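You operate a simulated robot arm through the tools that you are given. There is no shell and no other tool. Be economical: measure what you need, move in short steps, check, and stop when the job is done.

The job below is to be done with a simulated robot arm. You get a single attempt, and the scene is never put back.

## Task
Turn the knob to MID, seal the brown bag and press it into the yellow cell.
Fine: One push of the yellow button, with the knob set first and left there; the blue tray ends out; leave the sealer on. Where these are worked on the way, their far stop is far enough and under half their travel is too little: blue tray.

It is judged by the outcome, as a careful person would: the job done as asked, and still so three seconds after it is handed in. It fails if anything else is knocked over, pushed out of place, dropped, spilled or broken. A push-on lid holds only when it is set on centred and level and pressed home; a screw cap is set on level and turned clockwise until tight.

## Robot
A 6-joint arm with a two-finger parallel gripper, fixed in place. Base frame: the origin is at the foot of the arm, x ahead of it, y to its left, z up; the work surface is at about z = 800. Units: mm, degrees, N and s.
With the tool pointing down near the work surface it reaches from about 260 to 680 mm from the base axis. Its first joint turns from -66.0 to 66.0 degrees. Payload 2.9 kg.
The tool frame sits at the grasp point between the pads (the TCP): z along the fingers, y along the line on which they close. The tips reach 30 mm beyond it. The gripper opens to 110 mm. The fingers are 20 mm wide and 10 mm thick; the gripper's body (48 by 112 mm) begins 55 mm behind the TCP.
Orientation is told as [roll, pitch, yaw] about the base's x, y, z axes, in that order, counted from this pose: with the fingers straight down and closing along the base's y, the tool's x points along the base's -x, its y along +y and its z along -z.

## Interface
- The arm moves only by the tool servo_tool. Its argument "deltas" is one flat list of numbers, 7 for each row, row after row: the shift along the tool's x, y, z in units of 500 mm (1.0 is 500 mm), then the turn, a rotation vector about the tool's x, y, z in units of 120 degrees (1.0 is 120 degrees), then the closure, from 0 (fully open) to 1 (shut). In form: [x, y, z, ax, ay, az, hand, x, y, z, ax, ay, az, hand, ...]. A call has 1 to 10 rows; each row is the pose to reach, as a shift and turn from the pose commanded when the call began, along the tool's axes at that moment. A call with a number of a shift or a turn outside -1 to 1 is refused whole. Each row takes 0.2 s and may step no farther than 50 mm and 8.6 degrees from the row before; otherwise, or with a gripper value out of range, the whole call is refused. Where a pose cannot be reached the arm comes as near as it can. A force on the tool above 90 N (or 10 N above the force at the start of the call, whichever is more), or a blocked arm, ends the call early, and 0.2 s more pass. The fingers move at their own pace (about 108 mm/s each) and stop on an object; they squeeze with about 45 N. The grip force told is the motor's: it shows also when the fingers shut on nothing. Time passes only in rows, and 0.2 s behind the last, so rows that repeat a pose let the fingers close. It gives the time, the measured TCP pose, the force on the tool (base axes), the opening and the grip force at its end, in the units of the frame above (readings bear some noise), with the torque about the TCP (base axes, N m) and any sound that the robot's microphone picked up.
- Cameras (640 x 400 px; columns grow to the right, rows downward): "scene" is fixed at [97, 451.2, 1387.8]; the picture's right is [-0.55, -0.84, 0.00], its down [-0.45, 0.29, -0.84] and it looks along [0.71, -0.46, -0.54] (base axes); focal length 332 px, centre (320, 200). "wrist" rides on the gripper at [72, 17, -103] in the tool frame; the picture's right is [-0.23, 0.97, 0.00], its down [-0.76, -0.18, -0.62] and it looks along [-0.61, -0.14, 0.78] (tool axes); focal length 222 px, centre (320, 200). There is no depth. A picture from a camera that has moved, and an enlarged one, comes with that camera's place and axes in the base frame and with its lens.
- grab_frame(camera): a new picture of that camera. It takes no simulated time.
- enlarge(camera, box): a new picture of the part [left, top, right, bottom] of that camera's present view, enlarged. It takes no simulated time.
- sign_off(): hands the job in; it is judged then, once.

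Go step by step. Nothing tells you positions but the pictures and the camera data: compare them with the known pose of the tool, close in by small moves and look again before you grip or let go. The budget is 120 turns and 84 pictures, counting those below and the enlarged ones. Unless the task says otherwise, let go and move clear before handing in, and close with one line.

The tools are called after "Emit:" as a command line: name --argument value ..., lists and objects as JSON in quotes. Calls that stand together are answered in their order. servo_tool: Moves the arm, as the interface text tells. Its arguments: {"type":"object","properties":{"deltas":{"type":"array","items":{"type":"number"}}},"required":["deltas"]} The other tools are called the same way: grab_frame (camera) takes a picture; enlarge (camera, box) takes an enlarged picture of a part of a camera's view; sign_off () hands the job in.

At the start:

```text
t: 0.0
tool_pos: [442.7, -119.1, 1189.1]
tool_rot: [0.0, 0.0, 0.0]
ft_force: [0.6, 0.0, -0.5]
moment: [0.0, -0.01, 0.0]
finger_gap: 110.4
finger_force: 0.0
```

scene: 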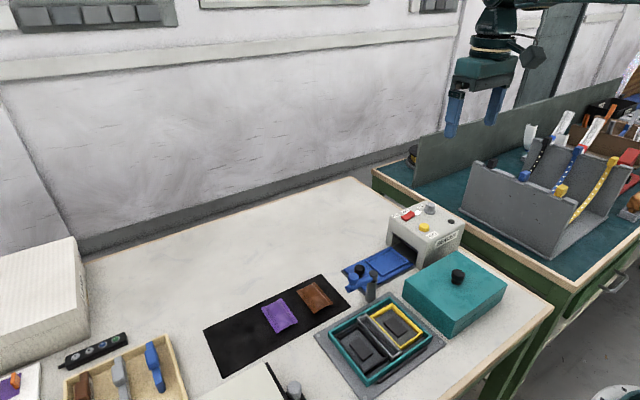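
wrist: 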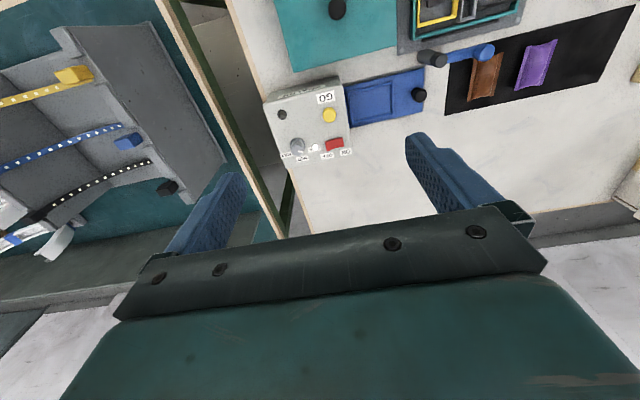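

I see a sealer box with knob, red switch, yellow button, a blue tray, a black mat with purple and brown bags, and a case with a yellow cell. I'll enlarge for details.

Emit:
enlarge --camera "scene" --box '[340, 190, 480, 290]'

Emit:
enlarge --camera "scene" --box '[200, 250, 460, 400]'

Emit:
enlarge --camera "wrist" --box '[250, 60, 450, 180]'

```text
4.00 times, centred on (410, 240) of scene
camera zoom: at [97.0, 451.2, 1387.8], right [-0.55, -0.84, 0.0], down [-0.45, 0.29, -0.84], along [0.71, -0.46, -0.54], focal length 1329 px, centre (-40, 40)
```

zoom: 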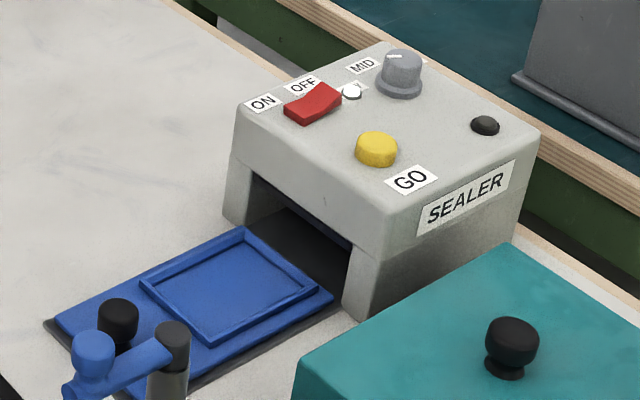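

```text
2.46 times, centred on (330, 325) of scene
camera zoom: at [97.0, 451.2, 1387.8], right [-0.55, -0.84, 0.0], down [-0.45, 0.29, -0.84], along [0.71, -0.46, -0.54], focal length 818 px, centre (295, -108)
```

zoom: 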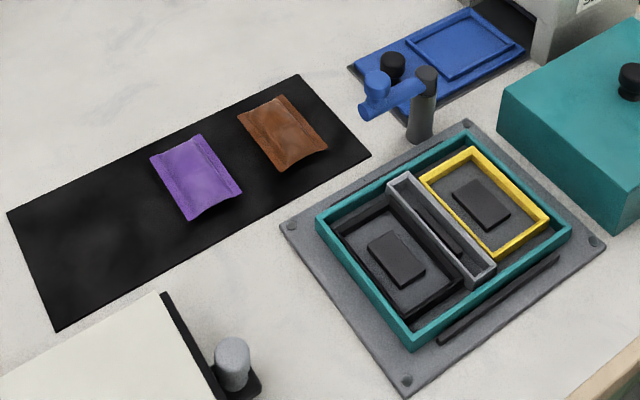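

```text
3.20 times, centred on (350, 120) of wrist
camera zoom: at [370.7, -101.5, 1293.1], right [0.23, 0.97, 0.0], down [0.76, -0.18, 0.62], along [0.61, -0.14, -0.78], focal length 711 px, centre (224, 456)
```

zoom: 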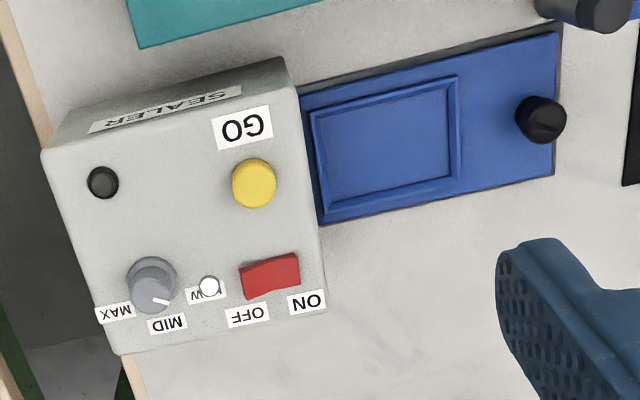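

The sealer sits near x 500–550, y −110 to −190 with its top at about z 885. I'll move closer for a better look at its knob, switch and lamp.

Emit:
servo_tool --deltas '[0.01, -0.02, 0.09, 0, 0, 0, 0, 0.02, -0.04, 0.18, 0, 0, 0, 0, 0.026, -0.062, 0.26, 0, 0, 0, 0]'

Emit:
grab_frame --camera "wrist"

Emit:
enlarge --camera "scene" --box '[385, 195, 469, 247]'

```text
t: 0.8
tool_pos: [430.3, -147.9, 1060.0]
tool_rot: [0.0, 0.0, 0.0]
ft_force: [1.2, 0.4, 0.4]
moment: [0.0, 0.01, 0.0]
finger_gap: 110.2
finger_force: 0.0
```

```text
78 pictures are left
camera wrist: at [357.8, -131.3, 1162.5], right [0.23, 0.97, 0.0], down [0.76, -0.18, 0.62], along [0.61, -0.14, -0.78], focal length 222 px, centre (320, 200)
```

wrist: 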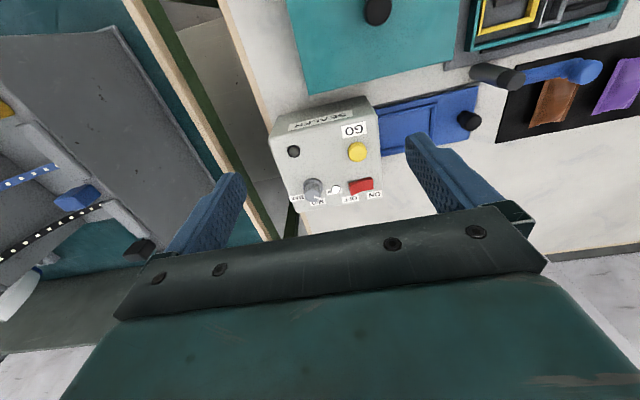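

```text
7.62 times, centred on (427, 221) of scene
camera zoom: at [97.0, 451.2, 1387.8], right [-0.55, -0.84, 0.0], down [-0.45, 0.29, -0.84], along [0.71, -0.46, -0.54], focal length 2531 px, centre (-495, 40)
```

zoom: 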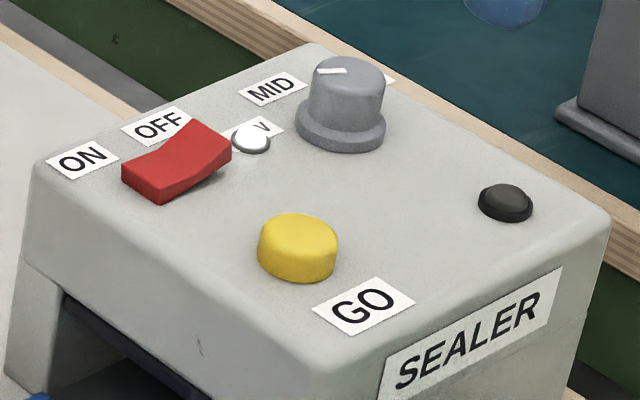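

Emit:
enlarge --camera "wrist" --box '[270, 120, 398, 210]'

Emit:
enlarge --camera "scene" --box '[330, 240, 430, 310]'

```text
4.44 times, centred on (334, 165) of wrist
camera zoom: at [357.8, -131.3, 1162.5], right [0.23, 0.97, 0.0], down [0.76, -0.18, 0.62], along [0.61, -0.14, -0.78], focal length 987 px, centre (258, 356)
```

zoom: 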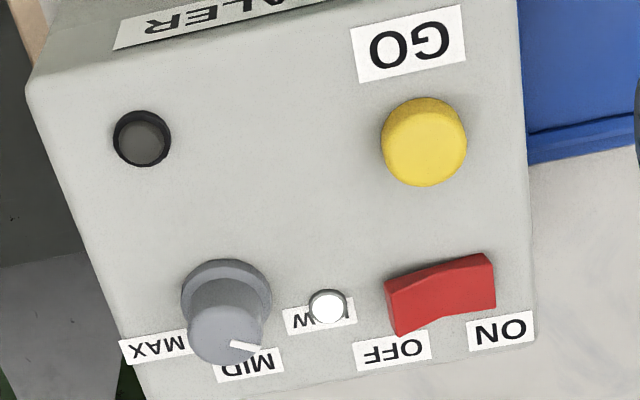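

```text
5.71 times, centred on (380, 275) of scene
camera zoom: at [97.0, 451.2, 1387.8], right [-0.55, -0.84, 0.0], down [-0.45, 0.29, -0.84], along [0.71, -0.46, -0.54], focal length 1898 px, centre (-23, -229)
```

zoom: 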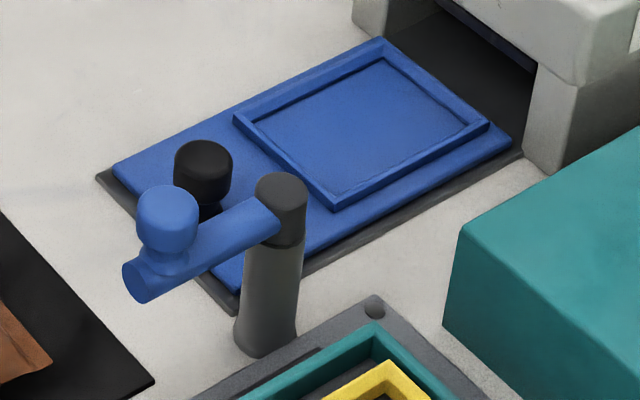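

The rocker is ON with its lamp lit, and the knob points at LOW. Knob centre is about (550, −187), top z ≈ 908. MID lies 60° clockwise from LOW, so I'll go above the knob, pre-turned 30° counter-clockwise.

Emit:
servo_tool --deltas '[-0.06, -0.02, 0.04, 0, 0, -0.0625, 0.5, -0.12, -0.04, 0.08, 0, 0, -0.125, 0.5, -0.18, -0.06, 0.12, 0, 0, -0.1875, 0.5, -0.24, -0.078, 0.16, 0, 0, -0.25, 0.5, -0.24, -0.078, 0.19, 0, 0, -0.25, 0.5]'

Emit:
grab_frame --camera "wrist"

Emit:
enlarge --camera "scene" --box '[370, 160, 498, 240]'

```text
t: 2.0
tool_pos: [549.9, -189.3, 964.6]
tool_rot: [0.0, 0.0, 30.0]
ft_force: [0.6, 0.1, 0.8]
moment: [-0.03, 0.0, -0.01]
finger_gap: 55.0
finger_force: 0.1
```

```text
74 pictures are left
camera wrist: at [479.6, -209.4, 1067.8], right [-0.29, 0.96, 0.0], down [0.75, 0.23, 0.62], along [0.6, 0.18, -0.78], focal length 222 px, centre (320, 200)
```

wrist: 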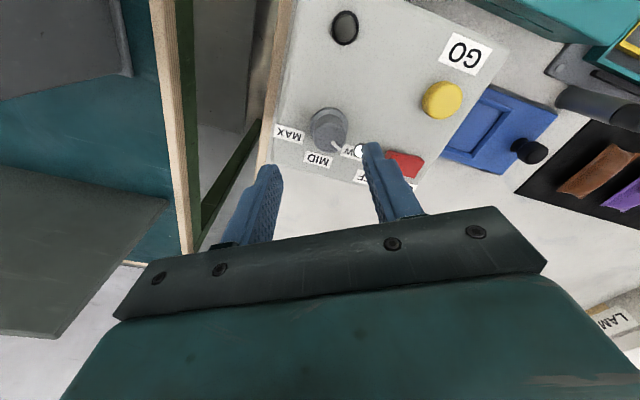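

```text
5.00 times, centred on (434, 200) of scene
camera zoom: at [97.0, 451.2, 1387.8], right [-0.55, -0.84, 0.0], down [-0.45, 0.29, -0.84], along [0.71, -0.46, -0.54], focal length 1661 px, centre (-250, 200)
```

zoom: 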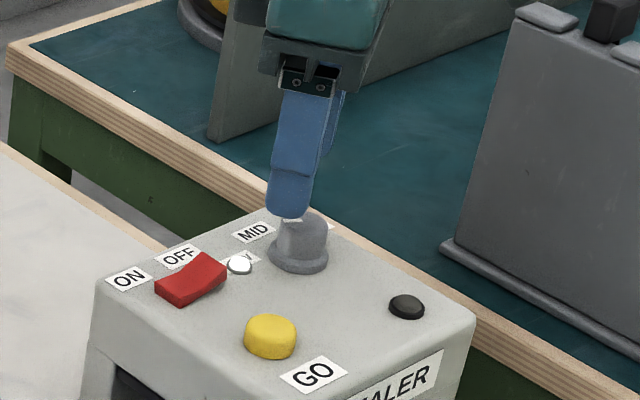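

Emit:
enlarge --camera "wrist" --box '[264, 90, 392, 170]'

```text
5.00 times, centred on (328, 130) of wrist
camera zoom: at [479.6, -209.4, 1067.8], right [-0.29, 0.96, 0.0], down [0.75, 0.23, 0.62], along [0.6, 0.18, -0.78], focal length 1111 px, centre (280, 550)
```

zoom: 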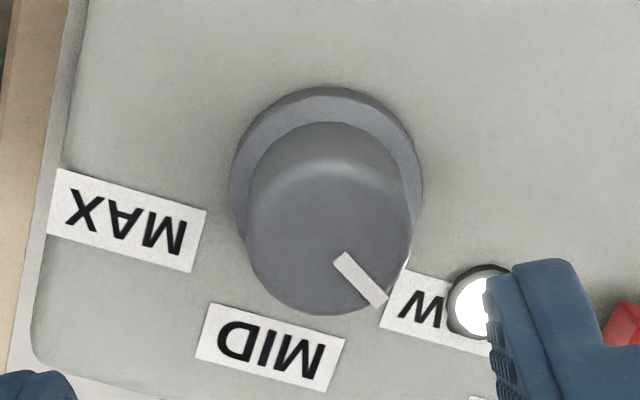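

The knob centre measures about (544, −183) from close up. I'll correct and descend slightly, then recheck.

Emit:
servo_tool --deltas '[0.0046, 0.016, 0.0, 0, 0, 0, 0.5, 0.0046, 0.016, 0.039, 0, 0, 0, 0.5]'

Emit:
enlarge --camera "wrist" --box '[224, 90, 416, 210]'

Emit:
enlarge --camera "scene" --box '[402, 180, 466, 220]'

```text
t: 2.6
tool_pos: [543.0, -182.7, 944.5]
tool_rot: [0.0, 0.0, 30.0]
ft_force: [0.1, 0.4, 0.2]
moment: [0.01, 0.03, 0.0]
finger_gap: 55.0
finger_force: 0.0
```

```text
3.33 times, centred on (320, 150) of wrist
camera zoom: at [473.4, -203.5, 1048.1], right [-0.29, 0.96, 0.0], down [0.75, 0.23, 0.62], along [0.6, 0.18, -0.78], focal length 740 px, centre (320, 367)
```

zoom: 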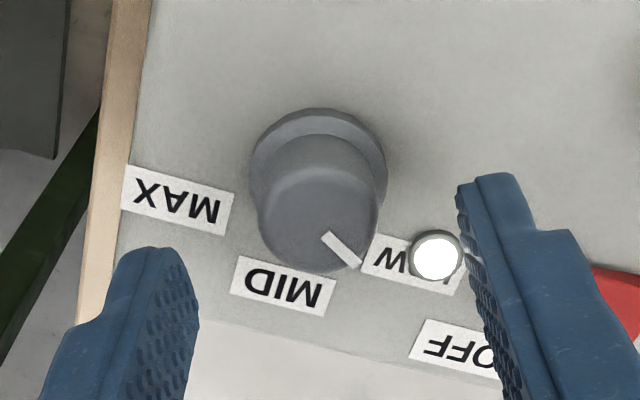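

```text
10.00 times, centred on (434, 200) of scene
camera zoom: at [97.0, 451.2, 1387.8], right [-0.55, -0.84, 0.0], down [-0.45, 0.29, -0.84], along [0.71, -0.46, -0.54], focal length 3322 px, centre (-820, 200)
```

zoom: 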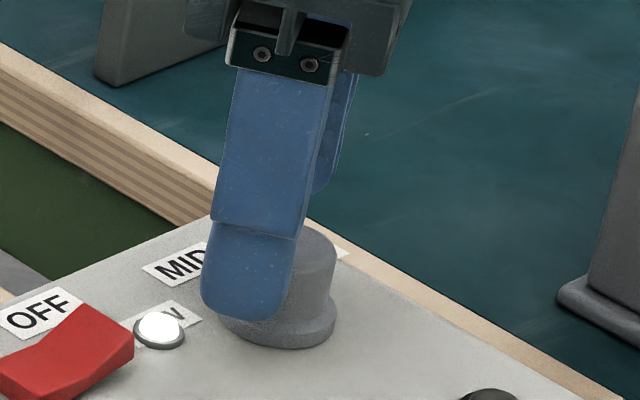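

Aligned within 2 mm. I'll descend and close on the knob.

Emit:
servo_tool --deltas '[0.003, 0.001, 0.024, 0, 0, 0, 0.5, 0.003, 0.001, 0.048, 0, 0, 0, 0.5, 0.003, 0.001, 0.048, 0, 0, 0, 0.85, 0.003, 0.001, 0.048, 0, 0, 0, 0.85]'

```text
t: 3.6
tool_pos: [543.1, -181.3, 924.7]
tool_rot: [-0.2, -0.4, 30.2]
ft_force: [-4.0, 16.9, 39.7]
moment: [0.52, 1.06, 0.01]
finger_gap: 29.3
finger_force: 45.6
```

There is an unexpected 40 N upward force at z 925. I'll open again and see whether it came from the descent or the closing.

Emit:
servo_tool --deltas '[0, 0, 0, 0, 0, 0, 0.5, 0, 0, 0, 0, 0, 0, 0.5]'

Emit:
enlarge --camera "wrist" --box '[224, 90, 416, 210]'

Emit:
enlarge --camera "scene" --box '[402, 180, 466, 220]'

```text
t: 4.2
tool_pos: [544.2, -187.4, 925.1]
tool_rot: [-0.6, -0.5, 29.8]
ft_force: [13.0, -18.2, 23.4]
moment: [0.0, 0.11, 0.09]
finger_gap: 43.6
finger_force: 0.1
```

```text
3.33 times, centred on (320, 150) of wrist
camera zoom: at [473.0, -206.3, 1028.1], right [-0.29, 0.96, -0.01], down [0.74, 0.23, 0.63], along [0.61, 0.17, -0.78], focal length 740 px, centre (320, 367)
```

zoom: 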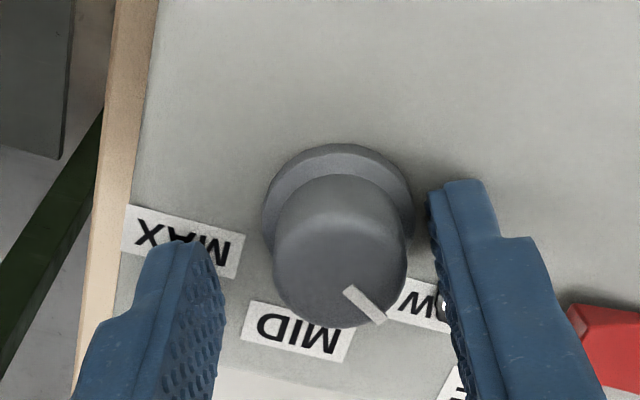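

```text
10.00 times, centred on (434, 200) of scene
camera zoom: at [96.9, 450.9, 1388.0], right [-0.55, -0.84, 0.0], down [-0.45, 0.29, -0.84], along [0.71, -0.46, -0.54], focal length 3322 px, centre (-820, 200)
```

zoom: 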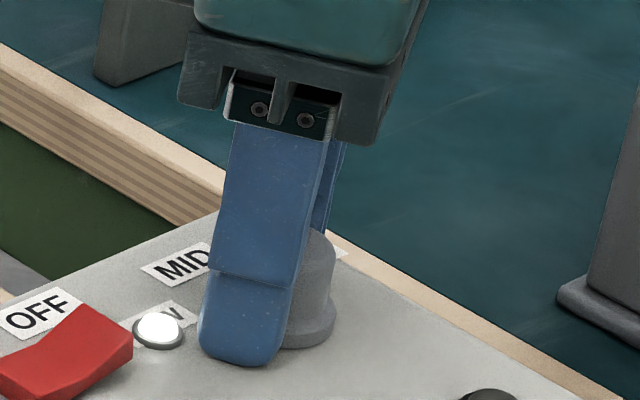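

The fingertips are touching the sealer top, which is therefore at z ≈ 894, and the knob is nearer x ≈ 536. I'll raise 10 mm and recentre.

Emit:
servo_tool --deltas '[0, 0, -0.02, 0, 0, 0, 0.5, 0.012, 0, -0.02, 0, 0, 0, 0.5]'

Emit:
enlarge --camera "wrist" --box '[224, 90, 416, 210]'

```text
t: 4.8
tool_pos: [534.6, -184.5, 931.0]
tool_rot: [0.2, 0.2, 30.1]
ft_force: [0.1, -0.3, -0.5]
moment: [0.01, -0.04, 0.02]
finger_gap: 54.6
finger_force: 0.0
```

```text
3.33 times, centred on (320, 150) of wrist
camera zoom: at [465.7, -206.8, 1033.5], right [-0.29, 0.96, 0.0], down [0.75, 0.23, 0.62], along [0.59, 0.18, -0.78], focal length 740 px, centre (320, 367)
```

zoom: 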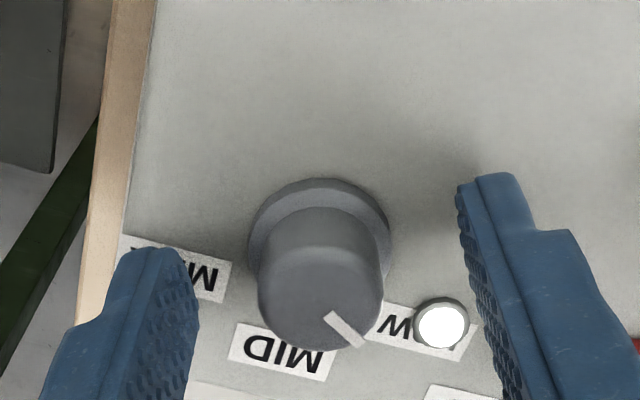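

Centred. Close on the knob.

Emit:
servo_tool --deltas '[0.002, 0.001, 0, 0, 0, 0, 0.85, 0.002, 0.001, 0, 0, 0, 0, 0.85]'

```text
t: 5.4
tool_pos: [535.8, -187.6, 931.4]
tool_rot: [0.1, 0.0, 30.1]
ft_force: [5.6, 1.6, -5.8]
moment: [-0.21, 0.07, -0.02]
finger_gap: 27.8
finger_force: 45.0
```

Gripped with low forces. Turn 60° clockwise.

Emit:
servo_tool --deltas '[0, 0, 0, 0, 0, 0.0625, 0.85, 0, 0, 0, 0, 0, 0.125, 0.85, 0, 0, 0, 0, 0, 0.1875, 0.85, 0, 0, 0, 0, 0, 0.25, 0.85, 0, 0, 0, 0, 0, 0.3125, 0.85, 0, 0, 0, 0, 0, 0.375, 0.85, 0, 0, 0, 0, 0, 0.4375, 0.85, 0, 0, 0, 0, 0, 0.5, 0.85]'

Emit:
enlarge --camera "wrist" --box '[224, 90, 416, 210]'

```text
t: 7.2
tool_pos: [535.1, -183.2, 930.9]
tool_rot: [0.2, 0.2, -29.8]
ft_force: [-3.7, 27.4, -3.9]
moment: [0.77, 0.02, 0.09]
finger_gap: 27.9
finger_force: 45.1
```

```text
3.33 times, centred on (320, 150) of wrist
camera zoom: at [482.0, -132.5, 1034.3], right [0.68, 0.73, 0.0], down [0.57, -0.53, 0.62], along [0.45, -0.42, -0.78], focal length 740 px, centre (320, 367)
```

zoom: 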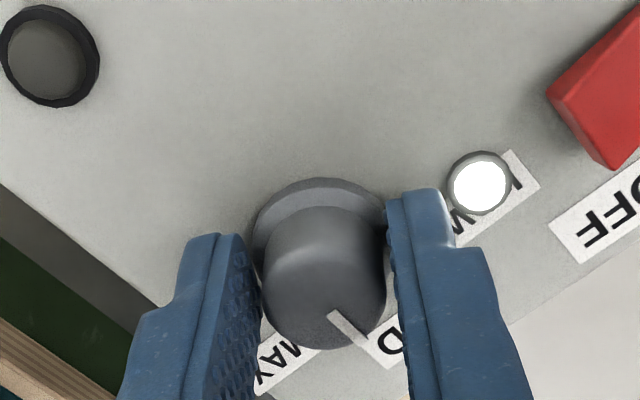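

The knob turned with the grip and should be at about MID. I'll release and rise to check.

Emit:
servo_tool --deltas '[0, 0, 0, 0, 0, 0, 0.5, 0, 0, 0, 0, 0, 0, 0.5, 0, 0, -0.08, 0, 0, 0, 0.5, 0.04, 0, -0.16, 0, 0, 0.0, 0.5]'

Emit:
enlarge --camera "wrist" --box '[240, 100, 400, 200]'

Emit:
enlarge --camera "scene" --box '[402, 190, 466, 230]'

```text
t: 8.2
tool_pos: [518.1, -177.6, 1012.5]
tool_rot: [0.1, 0.1, -30.0]
ft_force: [0.4, 0.0, 0.4]
moment: [0.01, -0.02, 0.03]
finger_gap: 55.1
finger_force: 0.0
```

```text
4.00 times, centred on (320, 150) of wrist
camera zoom: at [464.8, -125.8, 1115.6], right [0.68, 0.73, 0.0], down [0.57, -0.54, 0.62], along [0.45, -0.43, -0.78], focal length 888 px, centre (320, 400)
```

zoom: 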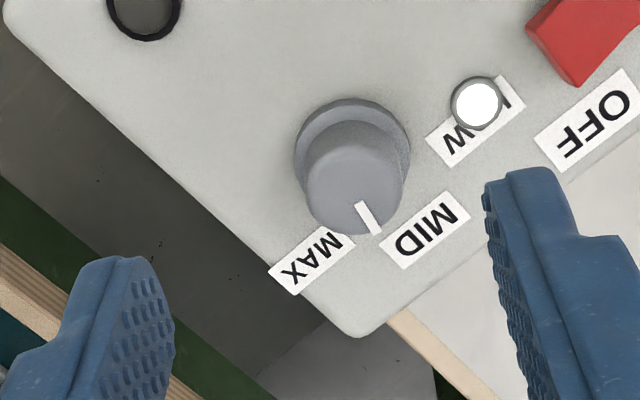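

```text
10.00 times, centred on (434, 210) of scene
camera zoom: at [97.0, 451.2, 1387.8], right [-0.55, -0.84, 0.0], down [-0.45, 0.29, -0.84], along [0.71, -0.46, -0.54], focal length 3322 px, centre (-820, 100)
```

zoom: 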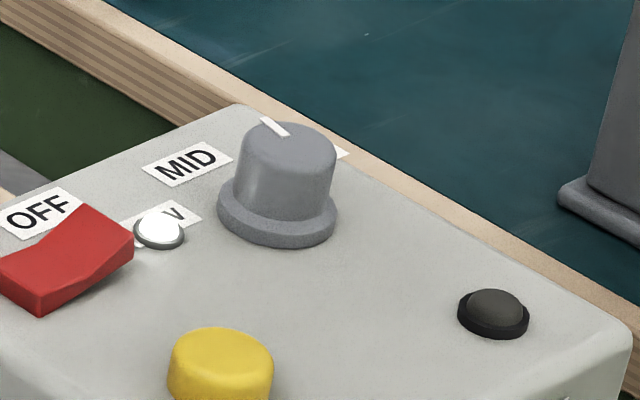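

The pointer is about 10° past MID. I'll re-grip with a better centring and turn it back about 10°.

Emit:
servo_tool --deltas '[-0.047, 0.003, 0.06, 0, 0, 0, 0.5, -0.047, 0.003, 0.11, 0, 0, 0, 0.5, -0.047, 0.003, 0.16, 0, 0, 0, 0.5, -0.047, 0.003, 0.16, 0, 0, 0, 0.85, -0.047, 0.003, 0.16, 0, 0, 0, 0.85, -0.047, 0.003, 0.16, 0, 0, -0.04, 0.85, -0.047, 0.003, 0.16, 0, 0, -0.08, 0.85, -0.047, 0.003, 0.16, 0, 0, -0.08, 0.85]'

Emit:
servo_tool --deltas '[0, 0, 0, 0, 0, 0, 0.5, 0, 0, 0, 0, 0, 0, 0.5, 0, 0, -0.08, 0, 0, 0, 0.5, 0.04, 0, -0.16, 0, 0, 0.0, 0.5]'

Emit:
enlarge --camera "wrist" --box '[240, 100, 400, 200]'

Emit:
enlarge --camera "scene" --box '[402, 190, 466, 230]'

```text
t: 10.0
tool_pos: [540.6, -186.1, 929.6]
tool_rot: [0.1, 0.0, -20.1]
ft_force: [10.4, 16.6, -6.3]
moment: [0.6, -0.13, -0.03]
finger_gap: 28.0
finger_force: 45.5
```

```text
t: 11.0
tool_pos: [521.3, -180.8, 1010.4]
tool_rot: [-0.1, 0.1, -20.4]
ft_force: [-0.8, 0.1, -0.1]
moment: [0.0, -0.02, 0.03]
finger_gap: 55.2
finger_force: 0.1
```

```text
4.00 times, centred on (320, 150) of wrist
camera zoom: at [459.9, -137.9, 1114.1], right [0.55, 0.83, 0.0], down [0.65, -0.43, 0.62], along [0.52, -0.34, -0.78], focal length 888 px, centre (320, 400)
```

zoom: 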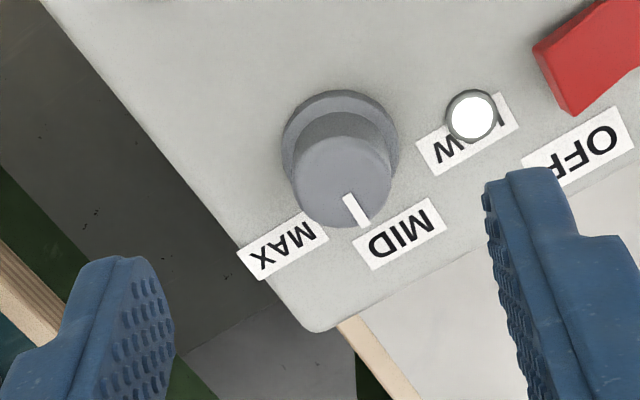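

```text
10.00 times, centred on (434, 210) of scene
camera zoom: at [97.0, 451.2, 1387.8], right [-0.55, -0.84, 0.0], down [-0.45, 0.29, -0.84], along [0.71, -0.46, -0.54], focal length 3322 px, centre (-820, 100)
```

zoom: 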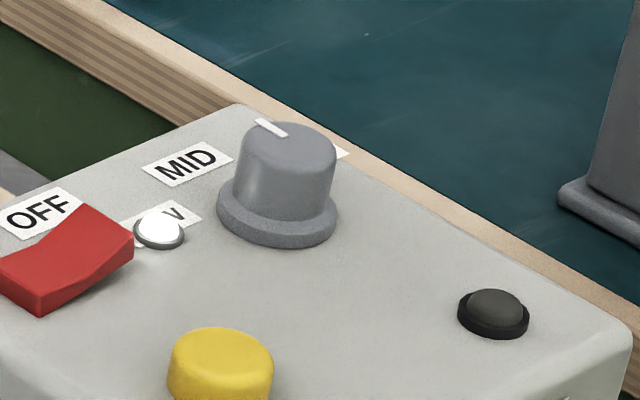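

The knob is now at MID, within reading error. Next I'll look at the brown bag from closer up.

Emit:
servo_tool --deltas '[0.0505, 0.0775, 0.0, 0, 0, -0.02, 0.3, 0.101, 0.155, 0.0, 0, 0, -0.04, 0.3, 0.1515, 0.2325, 0.0, 0, 0, -0.06, 0.3, 0.202, 0.31, 0.0, 0, 0, -0.08, 0.3, 0.2525, 0.3875, 0.0, 0, 0, -0.1, 0.3, 0.303, 0.465, 0.02, 0, 0, -0.12, 0.3, 0.3535, 0.5425, 0.05, 0, 0, -0.14, 0.3, 0.404, 0.62, 0.08, 0, 0, -0.17, 0.3]'

Emit:
grab_frame --camera "wrist"

```text
t: 12.8
tool_pos: [440.2, 180.2, 971.8]
tool_rot: [0.0, 0.1, 0.0]
ft_force: [0.5, -0.6, -0.6]
moment: [-0.06, -0.01, 0.01]
finger_gap: 77.0
finger_force: 0.1
```

```text
61 pictures are left
camera wrist: at [367.6, 198.7, 1074.9], right [0.23, 0.97, 0.0], down [0.76, -0.18, 0.62], along [0.61, -0.14, -0.78], focal length 222 px, centre (320, 200)
```

wrist: 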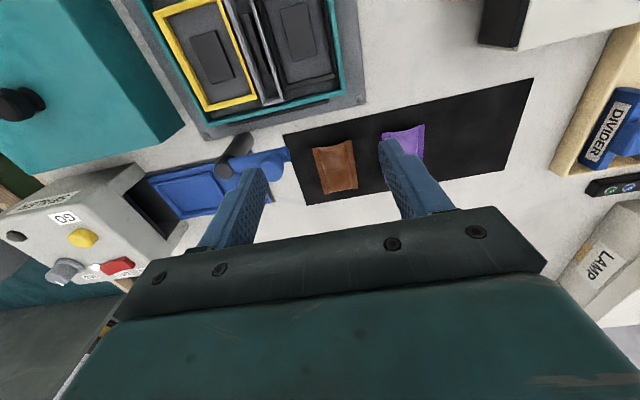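

Emit:
enlarge --camera "wrist" --box '[272, 115, 432, 215]'

Emit:
enlarge --camera "wrist" --box '[140, 0, 380, 150]'

Emit:
enlarge --camera "scene" --box '[255, 270, 351, 330]'

```text
4.00 times, centred on (352, 165) of wrist
camera zoom: at [367.6, 198.7, 1074.9], right [0.23, 0.97, 0.0], down [0.76, -0.18, 0.62], along [0.61, -0.14, -0.78], focal length 888 px, centre (192, 340)
```

zoom: 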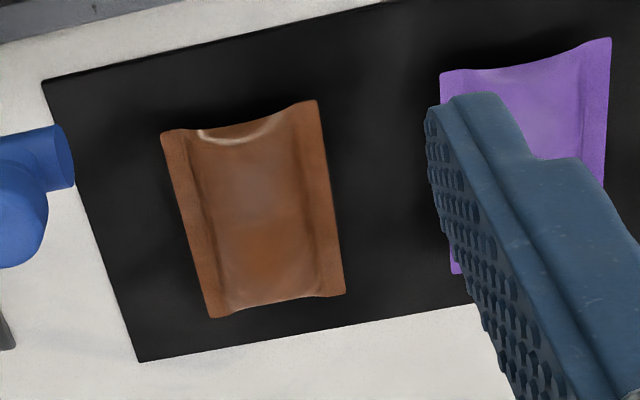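

```text
2.67 times, centred on (260, 75) of wrist
camera zoom: at [367.6, 198.7, 1074.9], right [0.23, 0.97, 0.0], down [0.76, -0.18, 0.62], along [0.61, -0.14, -0.78], focal length 592 px, centre (480, 533)
```

zoom: 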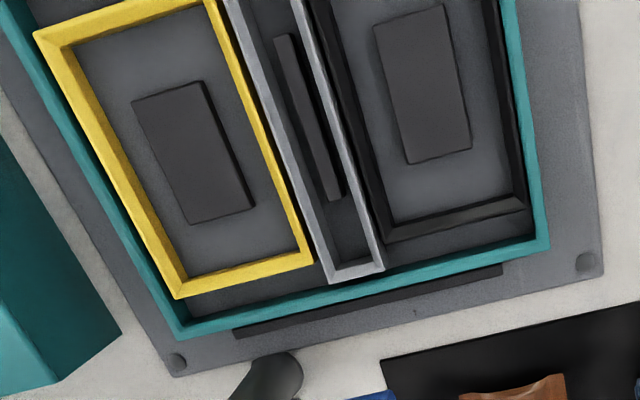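

```text
6.67 times, centred on (303, 300) of scene
camera zoom: at [97.0, 451.2, 1387.8], right [-0.55, -0.84, 0.0], down [-0.45, 0.29, -0.84], along [0.71, -0.46, -0.54], focal length 2214 px, centre (433, -467)
```

zoom: 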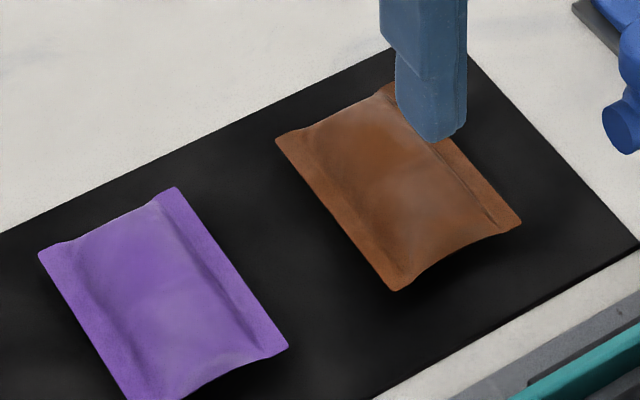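

The bag is ~78×50 mm with its long axis along x, centred at about (530, 186). I'll move above it and lower part way.

Emit:
servo_tool --deltas '[-0.06, 0.004, 0.04, 0, 0, 0, 0.32, -0.12, 0.008, 0.08, 0, 0, 0, 0.32, -0.18, 0.012, 0.12, 0, 0, 0, 0.32, -0.18, 0.012, 0.18, 0, 0, 0, 0.32]'

Emit:
grab_frame --camera "wrist"

Emit:
enlarge --camera "scene" --box '[255, 250, 383, 330]'

```text
t: 13.8
tool_pos: [529.9, 186.0, 880.6]
tool_rot: [0.0, 0.0, -0.1]
ft_force: [-0.5, -0.1, -0.1]
moment: [0.02, -0.01, 0.0]
finger_gap: 74.8
finger_force: 0.1
```

```text
57 pictures are left
camera wrist: at [458.3, 204.2, 984.2], right [0.23, 0.97, 0.0], down [0.76, -0.18, 0.62], along [0.61, -0.14, -0.78], focal length 222 px, centre (320, 200)
```

wrist: 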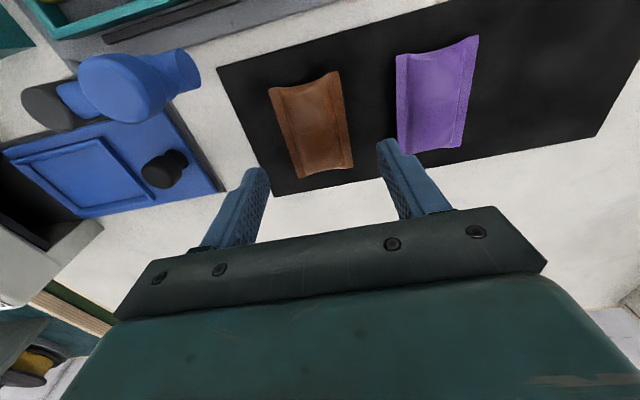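

```text
5.00 times, centred on (319, 290) of scene
camera zoom: at [97.0, 451.2, 1387.8], right [-0.55, -0.84, 0.0], down [-0.45, 0.29, -0.84], along [0.71, -0.46, -0.54], focal length 1661 px, centre (325, -250)
```

zoom: 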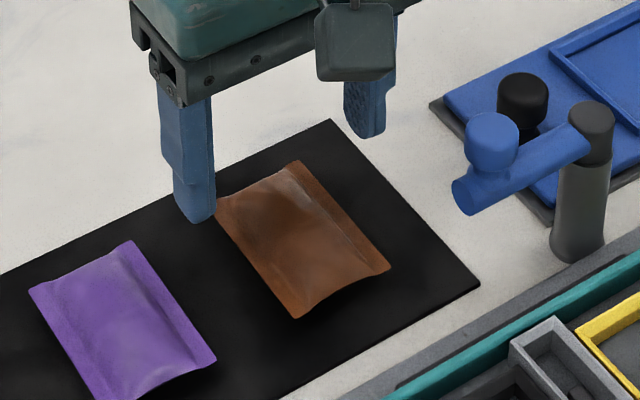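

Bag centre refined to (526, 183). I'll descend to tips about 4 mm above the mat, then close.

Emit:
servo_tool --deltas '[0.008, -0.006, 0.03, 0, 0, 0, 0.32, 0.008, -0.006, 0.06, 0, 0, 0, 0.32, 0.008, -0.006, 0.092, 0, 0, 0, 0.32, 0.008, -0.006, 0.092, 0, 0, 0, 0.65, 0.008, -0.006, 0.092, 0, 0, 0, 0.65]'

Emit:
enlarge --camera "scene" --box '[255, 250, 383, 330]'

Emit:
enlarge --camera "wrist" --box '[220, 60, 460, 210]'

```text
t: 15.0
tool_pos: [525.0, 182.7, 835.6]
tool_rot: [0.1, 0.0, 0.0]
ft_force: [0.0, 0.3, 0.7]
moment: [0.0, 0.01, 0.04]
finger_gap: 49.2
finger_force: 45.5
```

```text
5.00 times, centred on (319, 290) of scene
camera zoom: at [97.0, 451.2, 1387.8], right [-0.55, -0.84, 0.0], down [-0.45, 0.29, -0.84], along [0.71, -0.46, -0.54], focal length 1661 px, centre (325, -250)
```

zoom: 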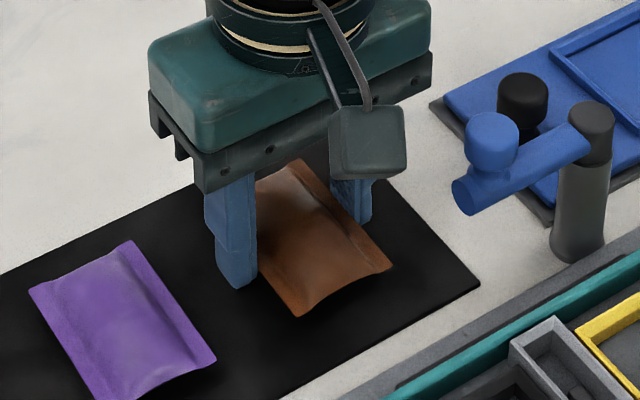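

```text
2.67 times, centred on (340, 135) of wrist
camera zoom: at [453.5, 201.4, 938.5], right [0.23, 0.97, 0.0], down [0.76, -0.18, 0.62], along [0.61, -0.14, -0.78], focal length 592 px, centre (267, 373)
```

zoom: 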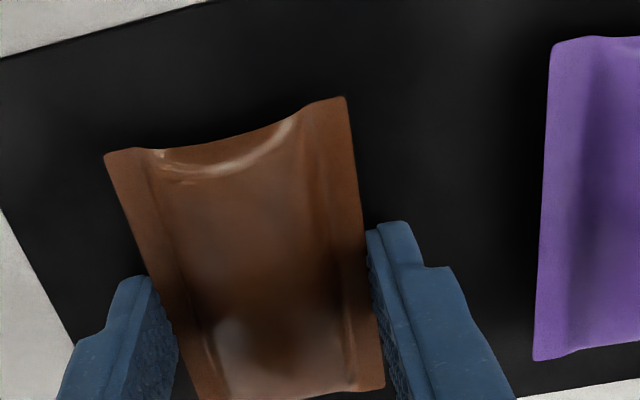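

Gripped at 49 mm. Lift clear and start swinging toward the tray while turning 90°.

Emit:
servo_tool --deltas '[0, 0, -0.06, 0, 0, 0, 0.65, 0, 0, -0.15, 0, 0, 0, 0.65, 0, 0, -0.24, 0, 0, 0, 0.65, 0, -0.04, -0.25, 0, 0, 0.07, 0.65, 0, -0.08, -0.25, 0, 0, 0.14, 0.65, 0, -0.12, -0.25, 0, 0, 0.21, 0.65, 0, -0.16, -0.25, 0, 0, 0.28, 0.65, 0, -0.2, -0.25, 0, 0, 0.35, 0.65, 0, -0.24, -0.25, 0, 0, 0.42, 0.65, 0, -0.28, -0.25, 0, 0, 0.49, 0.65]'

Emit:
grab_frame --camera "scene"

```text
t: 17.2
tool_pos: [525.4, 43.3, 959.7]
tool_rot: [0.0, 0.1, -58.9]
ft_force: [0.0, 0.3, -0.6]
moment: [0.0, -0.02, -0.01]
finger_gap: 48.8
finger_force: 44.8
```

```text
53 pictures are left
```

scene: 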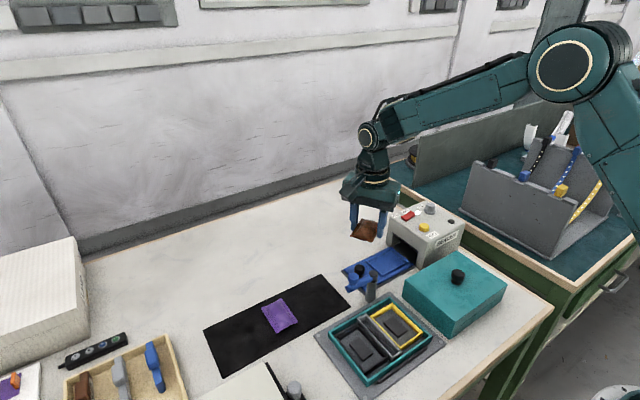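

Emit:
servo_tool --deltas '[-0.028, -0.0176, 0, 0, 0, 0.065, 0.65, -0.056, -0.0353, 0, 0, 0, 0.13, 0.65, -0.084, -0.053, 0, 0, 0, 0.195, 0.65, -0.1116, -0.0706, 0.03, 0, 0, 0.259, 0.65]'

Emit:
grab_frame --camera "wrist"

Emit:
enlarge --camera "scene" --box '[335, 190, 463, 310]'

```text
t: 18.2
tool_pos: [523.8, -22.0, 945.4]
tool_rot: [-0.1, 0.0, -89.9]
ft_force: [0.8, 0.6, 0.3]
moment: [0.02, 0.02, -0.01]
finger_gap: 48.8
finger_force: 44.7
```

```text
52 pictures are left
camera wrist: at [541.3, 50.7, 1049.2], right [0.97, -0.23, 0.0], down [-0.18, -0.76, 0.62], along [-0.14, -0.61, -0.78], focal length 222 px, centre (320, 200)
```

wrist: 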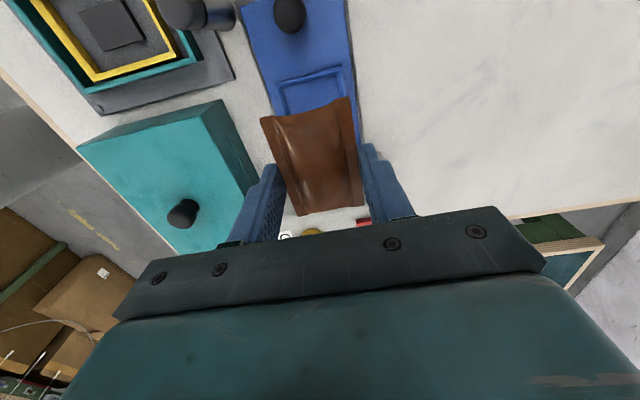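

```text
3.33 times, centred on (399, 250) of scene
camera zoom: at [97.0, 451.2, 1387.8], right [-0.55, -0.84, 0.0], down [-0.45, 0.29, -0.84], along [0.71, -0.46, -0.54], focal length 1107 px, centre (57, 33)
```

zoom: 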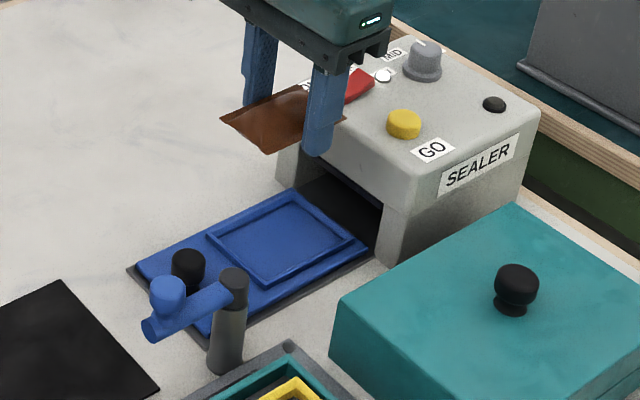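

Emit:
enlarge --camera "wrist" --box '[230, 0, 390, 100]'

```text
4.00 times, centred on (310, 50) of wrist
camera zoom: at [541.3, 50.7, 1049.2], right [0.97, -0.23, 0.0], down [-0.18, -0.76, 0.62], along [-0.14, -0.61, -0.78], focal length 888 px, centre (360, 800)
```

zoom: 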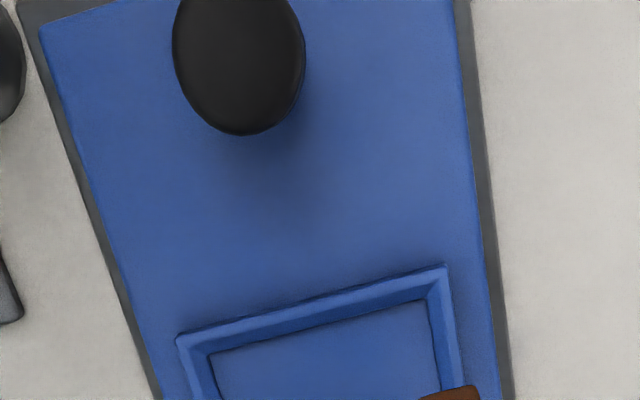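

The tray recess centre is about (522, −29). I'll lower toward it and recheck alignment close up.

Emit:
servo_tool --deltas '[-0.012, -0.003, 0.06, 0, 0, 0, 0.65, -0.012, -0.003, 0.12, 0, 0, 0, 0.65, -0.012, -0.003, 0.17, 0, 0, 0, 0.65]'

Emit:
enlarge --camera "wrist" --box '[220, 50, 420, 220]'

Emit:
enlarge --camera "scene" --box '[350, 220, 446, 290]'

```text
t: 19.0
tool_pos: [522.1, -27.9, 861.1]
tool_rot: [0.0, -0.1, -89.9]
ft_force: [-0.6, -0.2, -0.4]
moment: [0.02, 0.04, 0.0]
finger_gap: 49.0
finger_force: 44.5
```

```text
2.35 times, centred on (320, 135) of wrist
camera zoom: at [539.4, 44.7, 964.0], right [0.97, -0.23, 0.0], down [-0.18, -0.76, 0.62], along [-0.14, -0.61, -0.78], focal length 523 px, centre (320, 353)
```

zoom: 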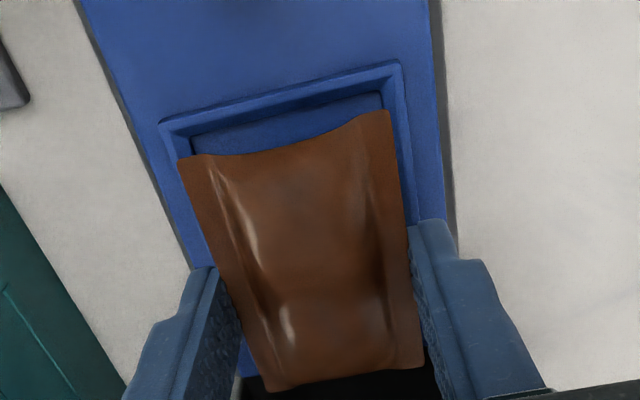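

```text
5.71 times, centred on (398, 255) of scene
camera zoom: at [97.0, 451.2, 1387.8], right [-0.55, -0.84, 0.0], down [-0.45, 0.29, -0.84], along [0.71, -0.46, -0.54], focal length 1898 px, centre (-126, -114)
```

zoom: 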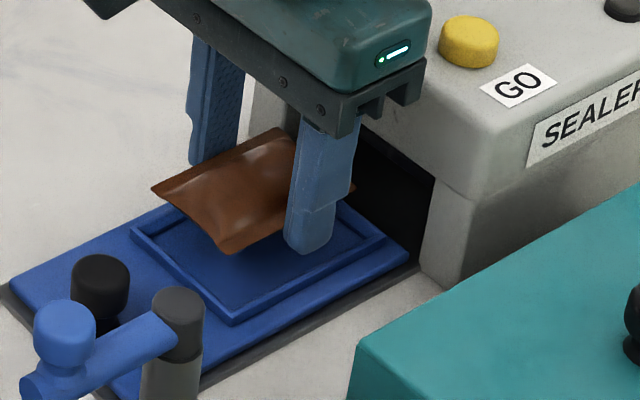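

Alignment is good. Lower in small steps until contact.

Emit:
servo_tool --deltas '[0, -0.001, 0.012, 0, 0, 0, 0.65, 0, -0.001, 0.024, 0, 0, 0, 0.65]'

Emit:
enlarge --camera "scene" --box '[360, 230, 424, 280]'

```text
t: 19.6
tool_pos: [522.1, -27.9, 848.4]
tool_rot: [0.0, 0.0, -89.9]
ft_force: [-0.5, -0.4, -0.5]
moment: [-0.01, -0.03, -0.01]
finger_gap: 48.7
finger_force: 44.8
```

```text
8.00 times, centred on (392, 255) of scene
camera zoom: at [97.0, 451.2, 1387.8], right [-0.55, -0.84, 0.0], down [-0.45, 0.29, -0.84], along [0.71, -0.46, -0.54], focal length 2657 px, centre (-256, -240)
```

zoom: 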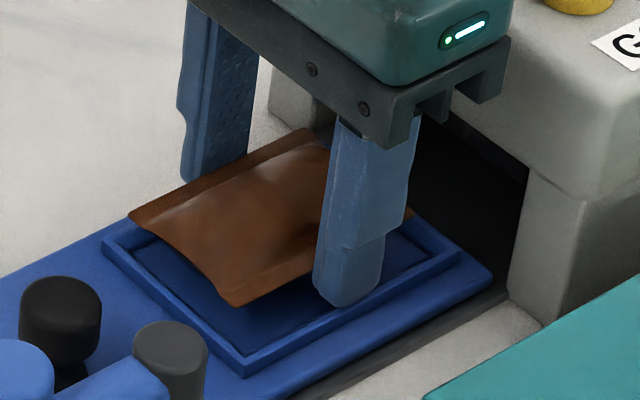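

Emit:
servo_tool --deltas '[0, 0, 0.006, 0, 0, 0, 0.65, 0, 0, 0.01, 0, 0, 0, 0.65]'

Emit:
enlarge --camera "scene" --box '[360, 230, 424, 280]'

Emit:
enlarge --camera "wrist" --box '[220, 50, 420, 220]'

```text
t: 20.2
tool_pos: [521.7, -27.8, 846.0]
tool_rot: [0.2, 0.0, -89.9]
ft_force: [-13.4, 0.4, 34.3]
moment: [-0.04, 0.72, 0.06]
finger_gap: 48.4
finger_force: 45.1
```

```text
8.00 times, centred on (392, 255) of scene
camera zoom: at [96.1, 451.3, 1387.9], right [-0.55, -0.84, 0.0], down [-0.45, 0.29, -0.84], along [0.71, -0.46, -0.53], focal length 2657 px, centre (-256, -240)
```

zoom: 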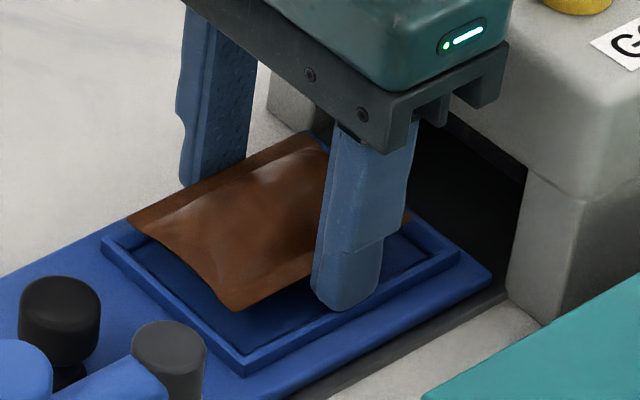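

```text
2.35 times, centred on (320, 135) of wrist
camera zoom: at [539.1, 44.5, 949.8], right [0.97, -0.23, 0.0], down [-0.18, -0.76, 0.62], along [-0.14, -0.61, -0.78], focal length 523 px, centre (320, 353)
```

zoom: 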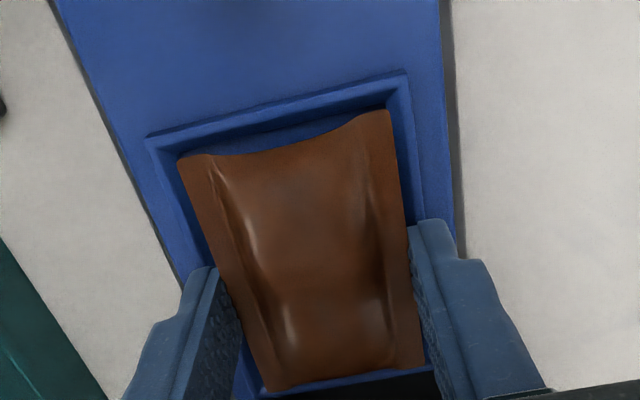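

Tips are touching the frame rim with the bag over the recess. I'll relieve the pressure, release, and rise.

Emit:
servo_tool --deltas '[0, 0, -0.006, 0, 0, 0, 0.65, 0, 0, -0.006, 0, 0, 0, 0.42, 0, 0, -0.006, 0, 0, 0, 0.42, 0, 0, -0.08, 0, 0, 0, 0.42, 0.06, 0, -0.15, 0, 0, 0, 0.42]'

Emit:
enlarge --camera "scene" --box '[350, 220, 446, 290]'

Emit:
enlarge --camera "wrist" --box '[200, 40, 440, 220]'

```text
t: 21.4
tool_pos: [521.2, 1.8, 916.4]
tool_rot: [-0.2, 0.0, -89.9]
ft_force: [-0.1, -0.4, -0.1]
moment: [-0.03, 0.0, 0.0]
finger_gap: 63.6
finger_force: 0.1
```

```text
5.71 times, centred on (398, 255) of scene
camera zoom: at [97.0, 451.2, 1387.8], right [-0.55, -0.84, 0.0], down [-0.45, 0.29, -0.84], along [0.71, -0.46, -0.54], focal length 1898 px, centre (-126, -114)
```

zoom: 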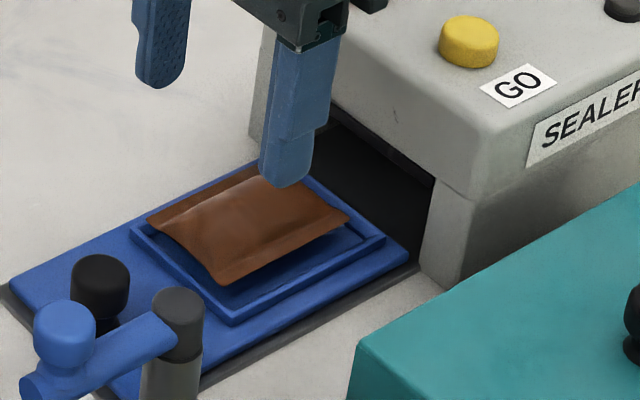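

```text
2.22 times, centred on (320, 130) of wrist
camera zoom: at [539.2, 74.7, 1021.1], right [0.97, -0.23, 0.0], down [-0.17, -0.76, 0.62], along [-0.14, -0.61, -0.78], focal length 494 px, centre (320, 356)
```

zoom: 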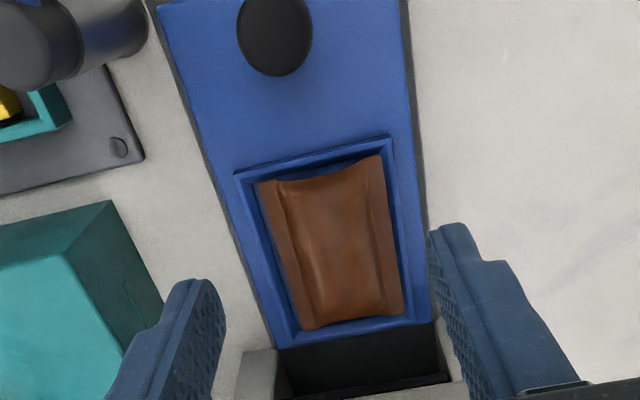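

The bag sits level in the recess. Next I'll close the gripper and come down behind the tray handle (about (521, 61)) to push the tray in.

Emit:
servo_tool --deltas '[0.09, 0, -0.03, 0, 0, 0, 1, 0.18, 0, -0.03, 0, 0, 0, 1, 0.2, 0, 0.03, 0, 0, 0, 1, 0.2, 0, 0.08, 0, 0, 0, 1]'

Emit:
enlarge --camera "scene" --box '[320, 210, 448, 310]'

Emit:
enlarge --camera "wrist" --box '[160, 40, 480, 240]'

```text
t: 22.4
tool_pos: [520.5, 101.8, 877.6]
tool_rot: [0.1, 0.0, -89.9]
ft_force: [-0.5, -1.2, -0.1]
moment: [0.03, 0.01, -0.02]
finger_gap: 0.0
finger_force: 37.9
```

```text
4.00 times, centred on (384, 260) of scene
camera zoom: at [97.0, 451.3, 1387.8], right [-0.55, -0.84, 0.0], down [-0.45, 0.29, -0.84], along [0.71, -0.46, -0.54], focal length 1329 px, centre (64, -40)
```

zoom: 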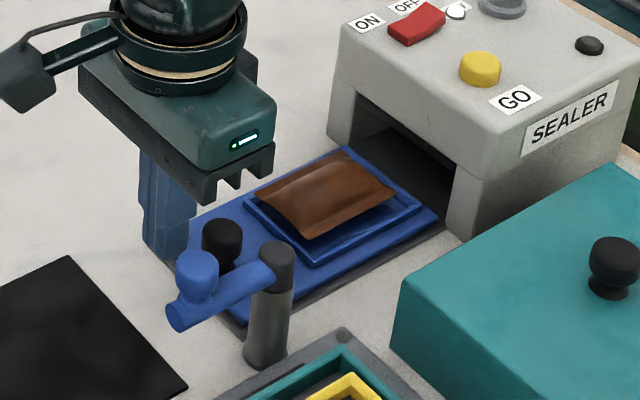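

```text
2.00 times, centred on (320, 140) of wrist
camera zoom: at [538.1, 175.8, 981.5], right [0.97, -0.23, 0.0], down [-0.18, -0.76, 0.62], along [-0.14, -0.61, -0.78], focal length 444 px, centre (320, 320)
```

zoom: 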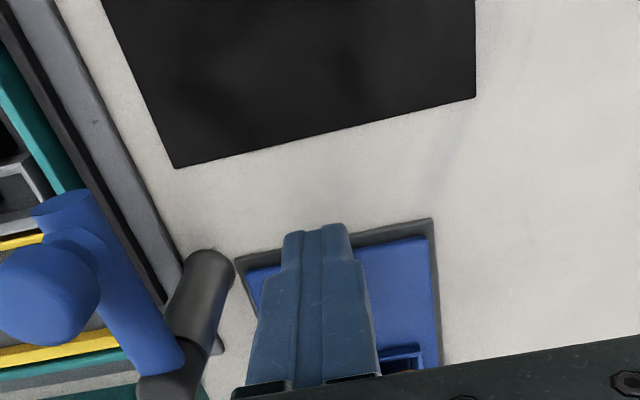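

Emit:
servo_tool --deltas '[0, 0, 0.055, 0, 0, 0, 1, -0.03, 0, 0.055, 0, 0, 0, 1, -0.06, 0, 0.055, 0, 0, 0, 1, -0.09, 0, 0.055, 0, 0, 0, 1, -0.12, 0, 0.055, 0, 0, 0, 1]'

Emit:
enlarge --camera "scene" --box '[320, 210, 448, 310]'

```text
t: 23.6
tool_pos: [521.9, 41.0, 851.9]
tool_rot: [-0.1, 0.0, -89.9]
ft_force: [0.9, 1.0, -0.5]
moment: [0.03, 0.01, -0.01]
finger_gap: 0.1
finger_force: 37.4
```

```text
4.00 times, centred on (384, 260) of scene
camera zoom: at [97.0, 451.3, 1387.8], right [-0.55, -0.84, 0.0], down [-0.45, 0.29, -0.84], along [0.71, -0.46, -0.54], focal length 1329 px, centre (64, -40)
```

zoom: 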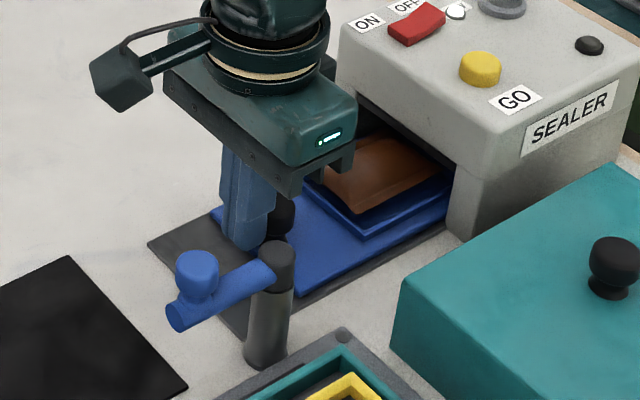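

The tray is sliding in. I'll keep pushing until the far stop.

Emit:
servo_tool --deltas '[-0.03, 0, 0, 0, 0, 0, 1, -0.06, 0, 0, 0, 0, 0, 1, -0.08, 0, 0, 0, 0, 0, 1, -0.1, 0, 0, 0, 0, 0, 1]'

Emit:
enlarge --camera "scene" --box '[320, 210, 448, 310]'

```text
t: 24.6
tool_pos: [521.9, -9.5, 850.3]
tool_rot: [0.0, 0.0, -89.8]
ft_force: [0.9, 0.5, -0.5]
moment: [0.02, 0.0, -0.03]
finger_gap: 0.0
finger_force: 37.4
```

```text
4.00 times, centred on (384, 260) of scene
camera zoom: at [97.0, 451.3, 1387.8], right [-0.55, -0.84, 0.0], down [-0.45, 0.29, -0.84], along [0.71, -0.46, -0.54], focal length 1329 px, centre (64, -40)
```

zoom: 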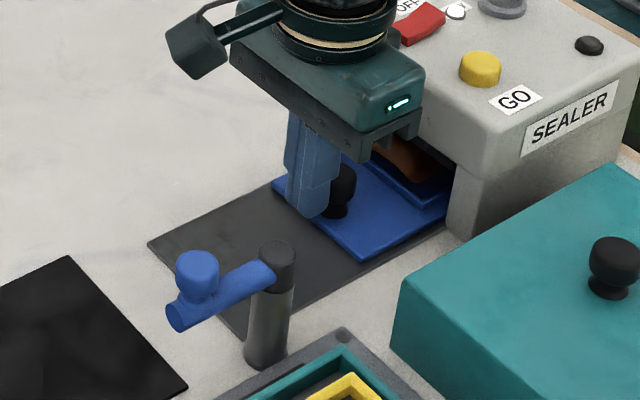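

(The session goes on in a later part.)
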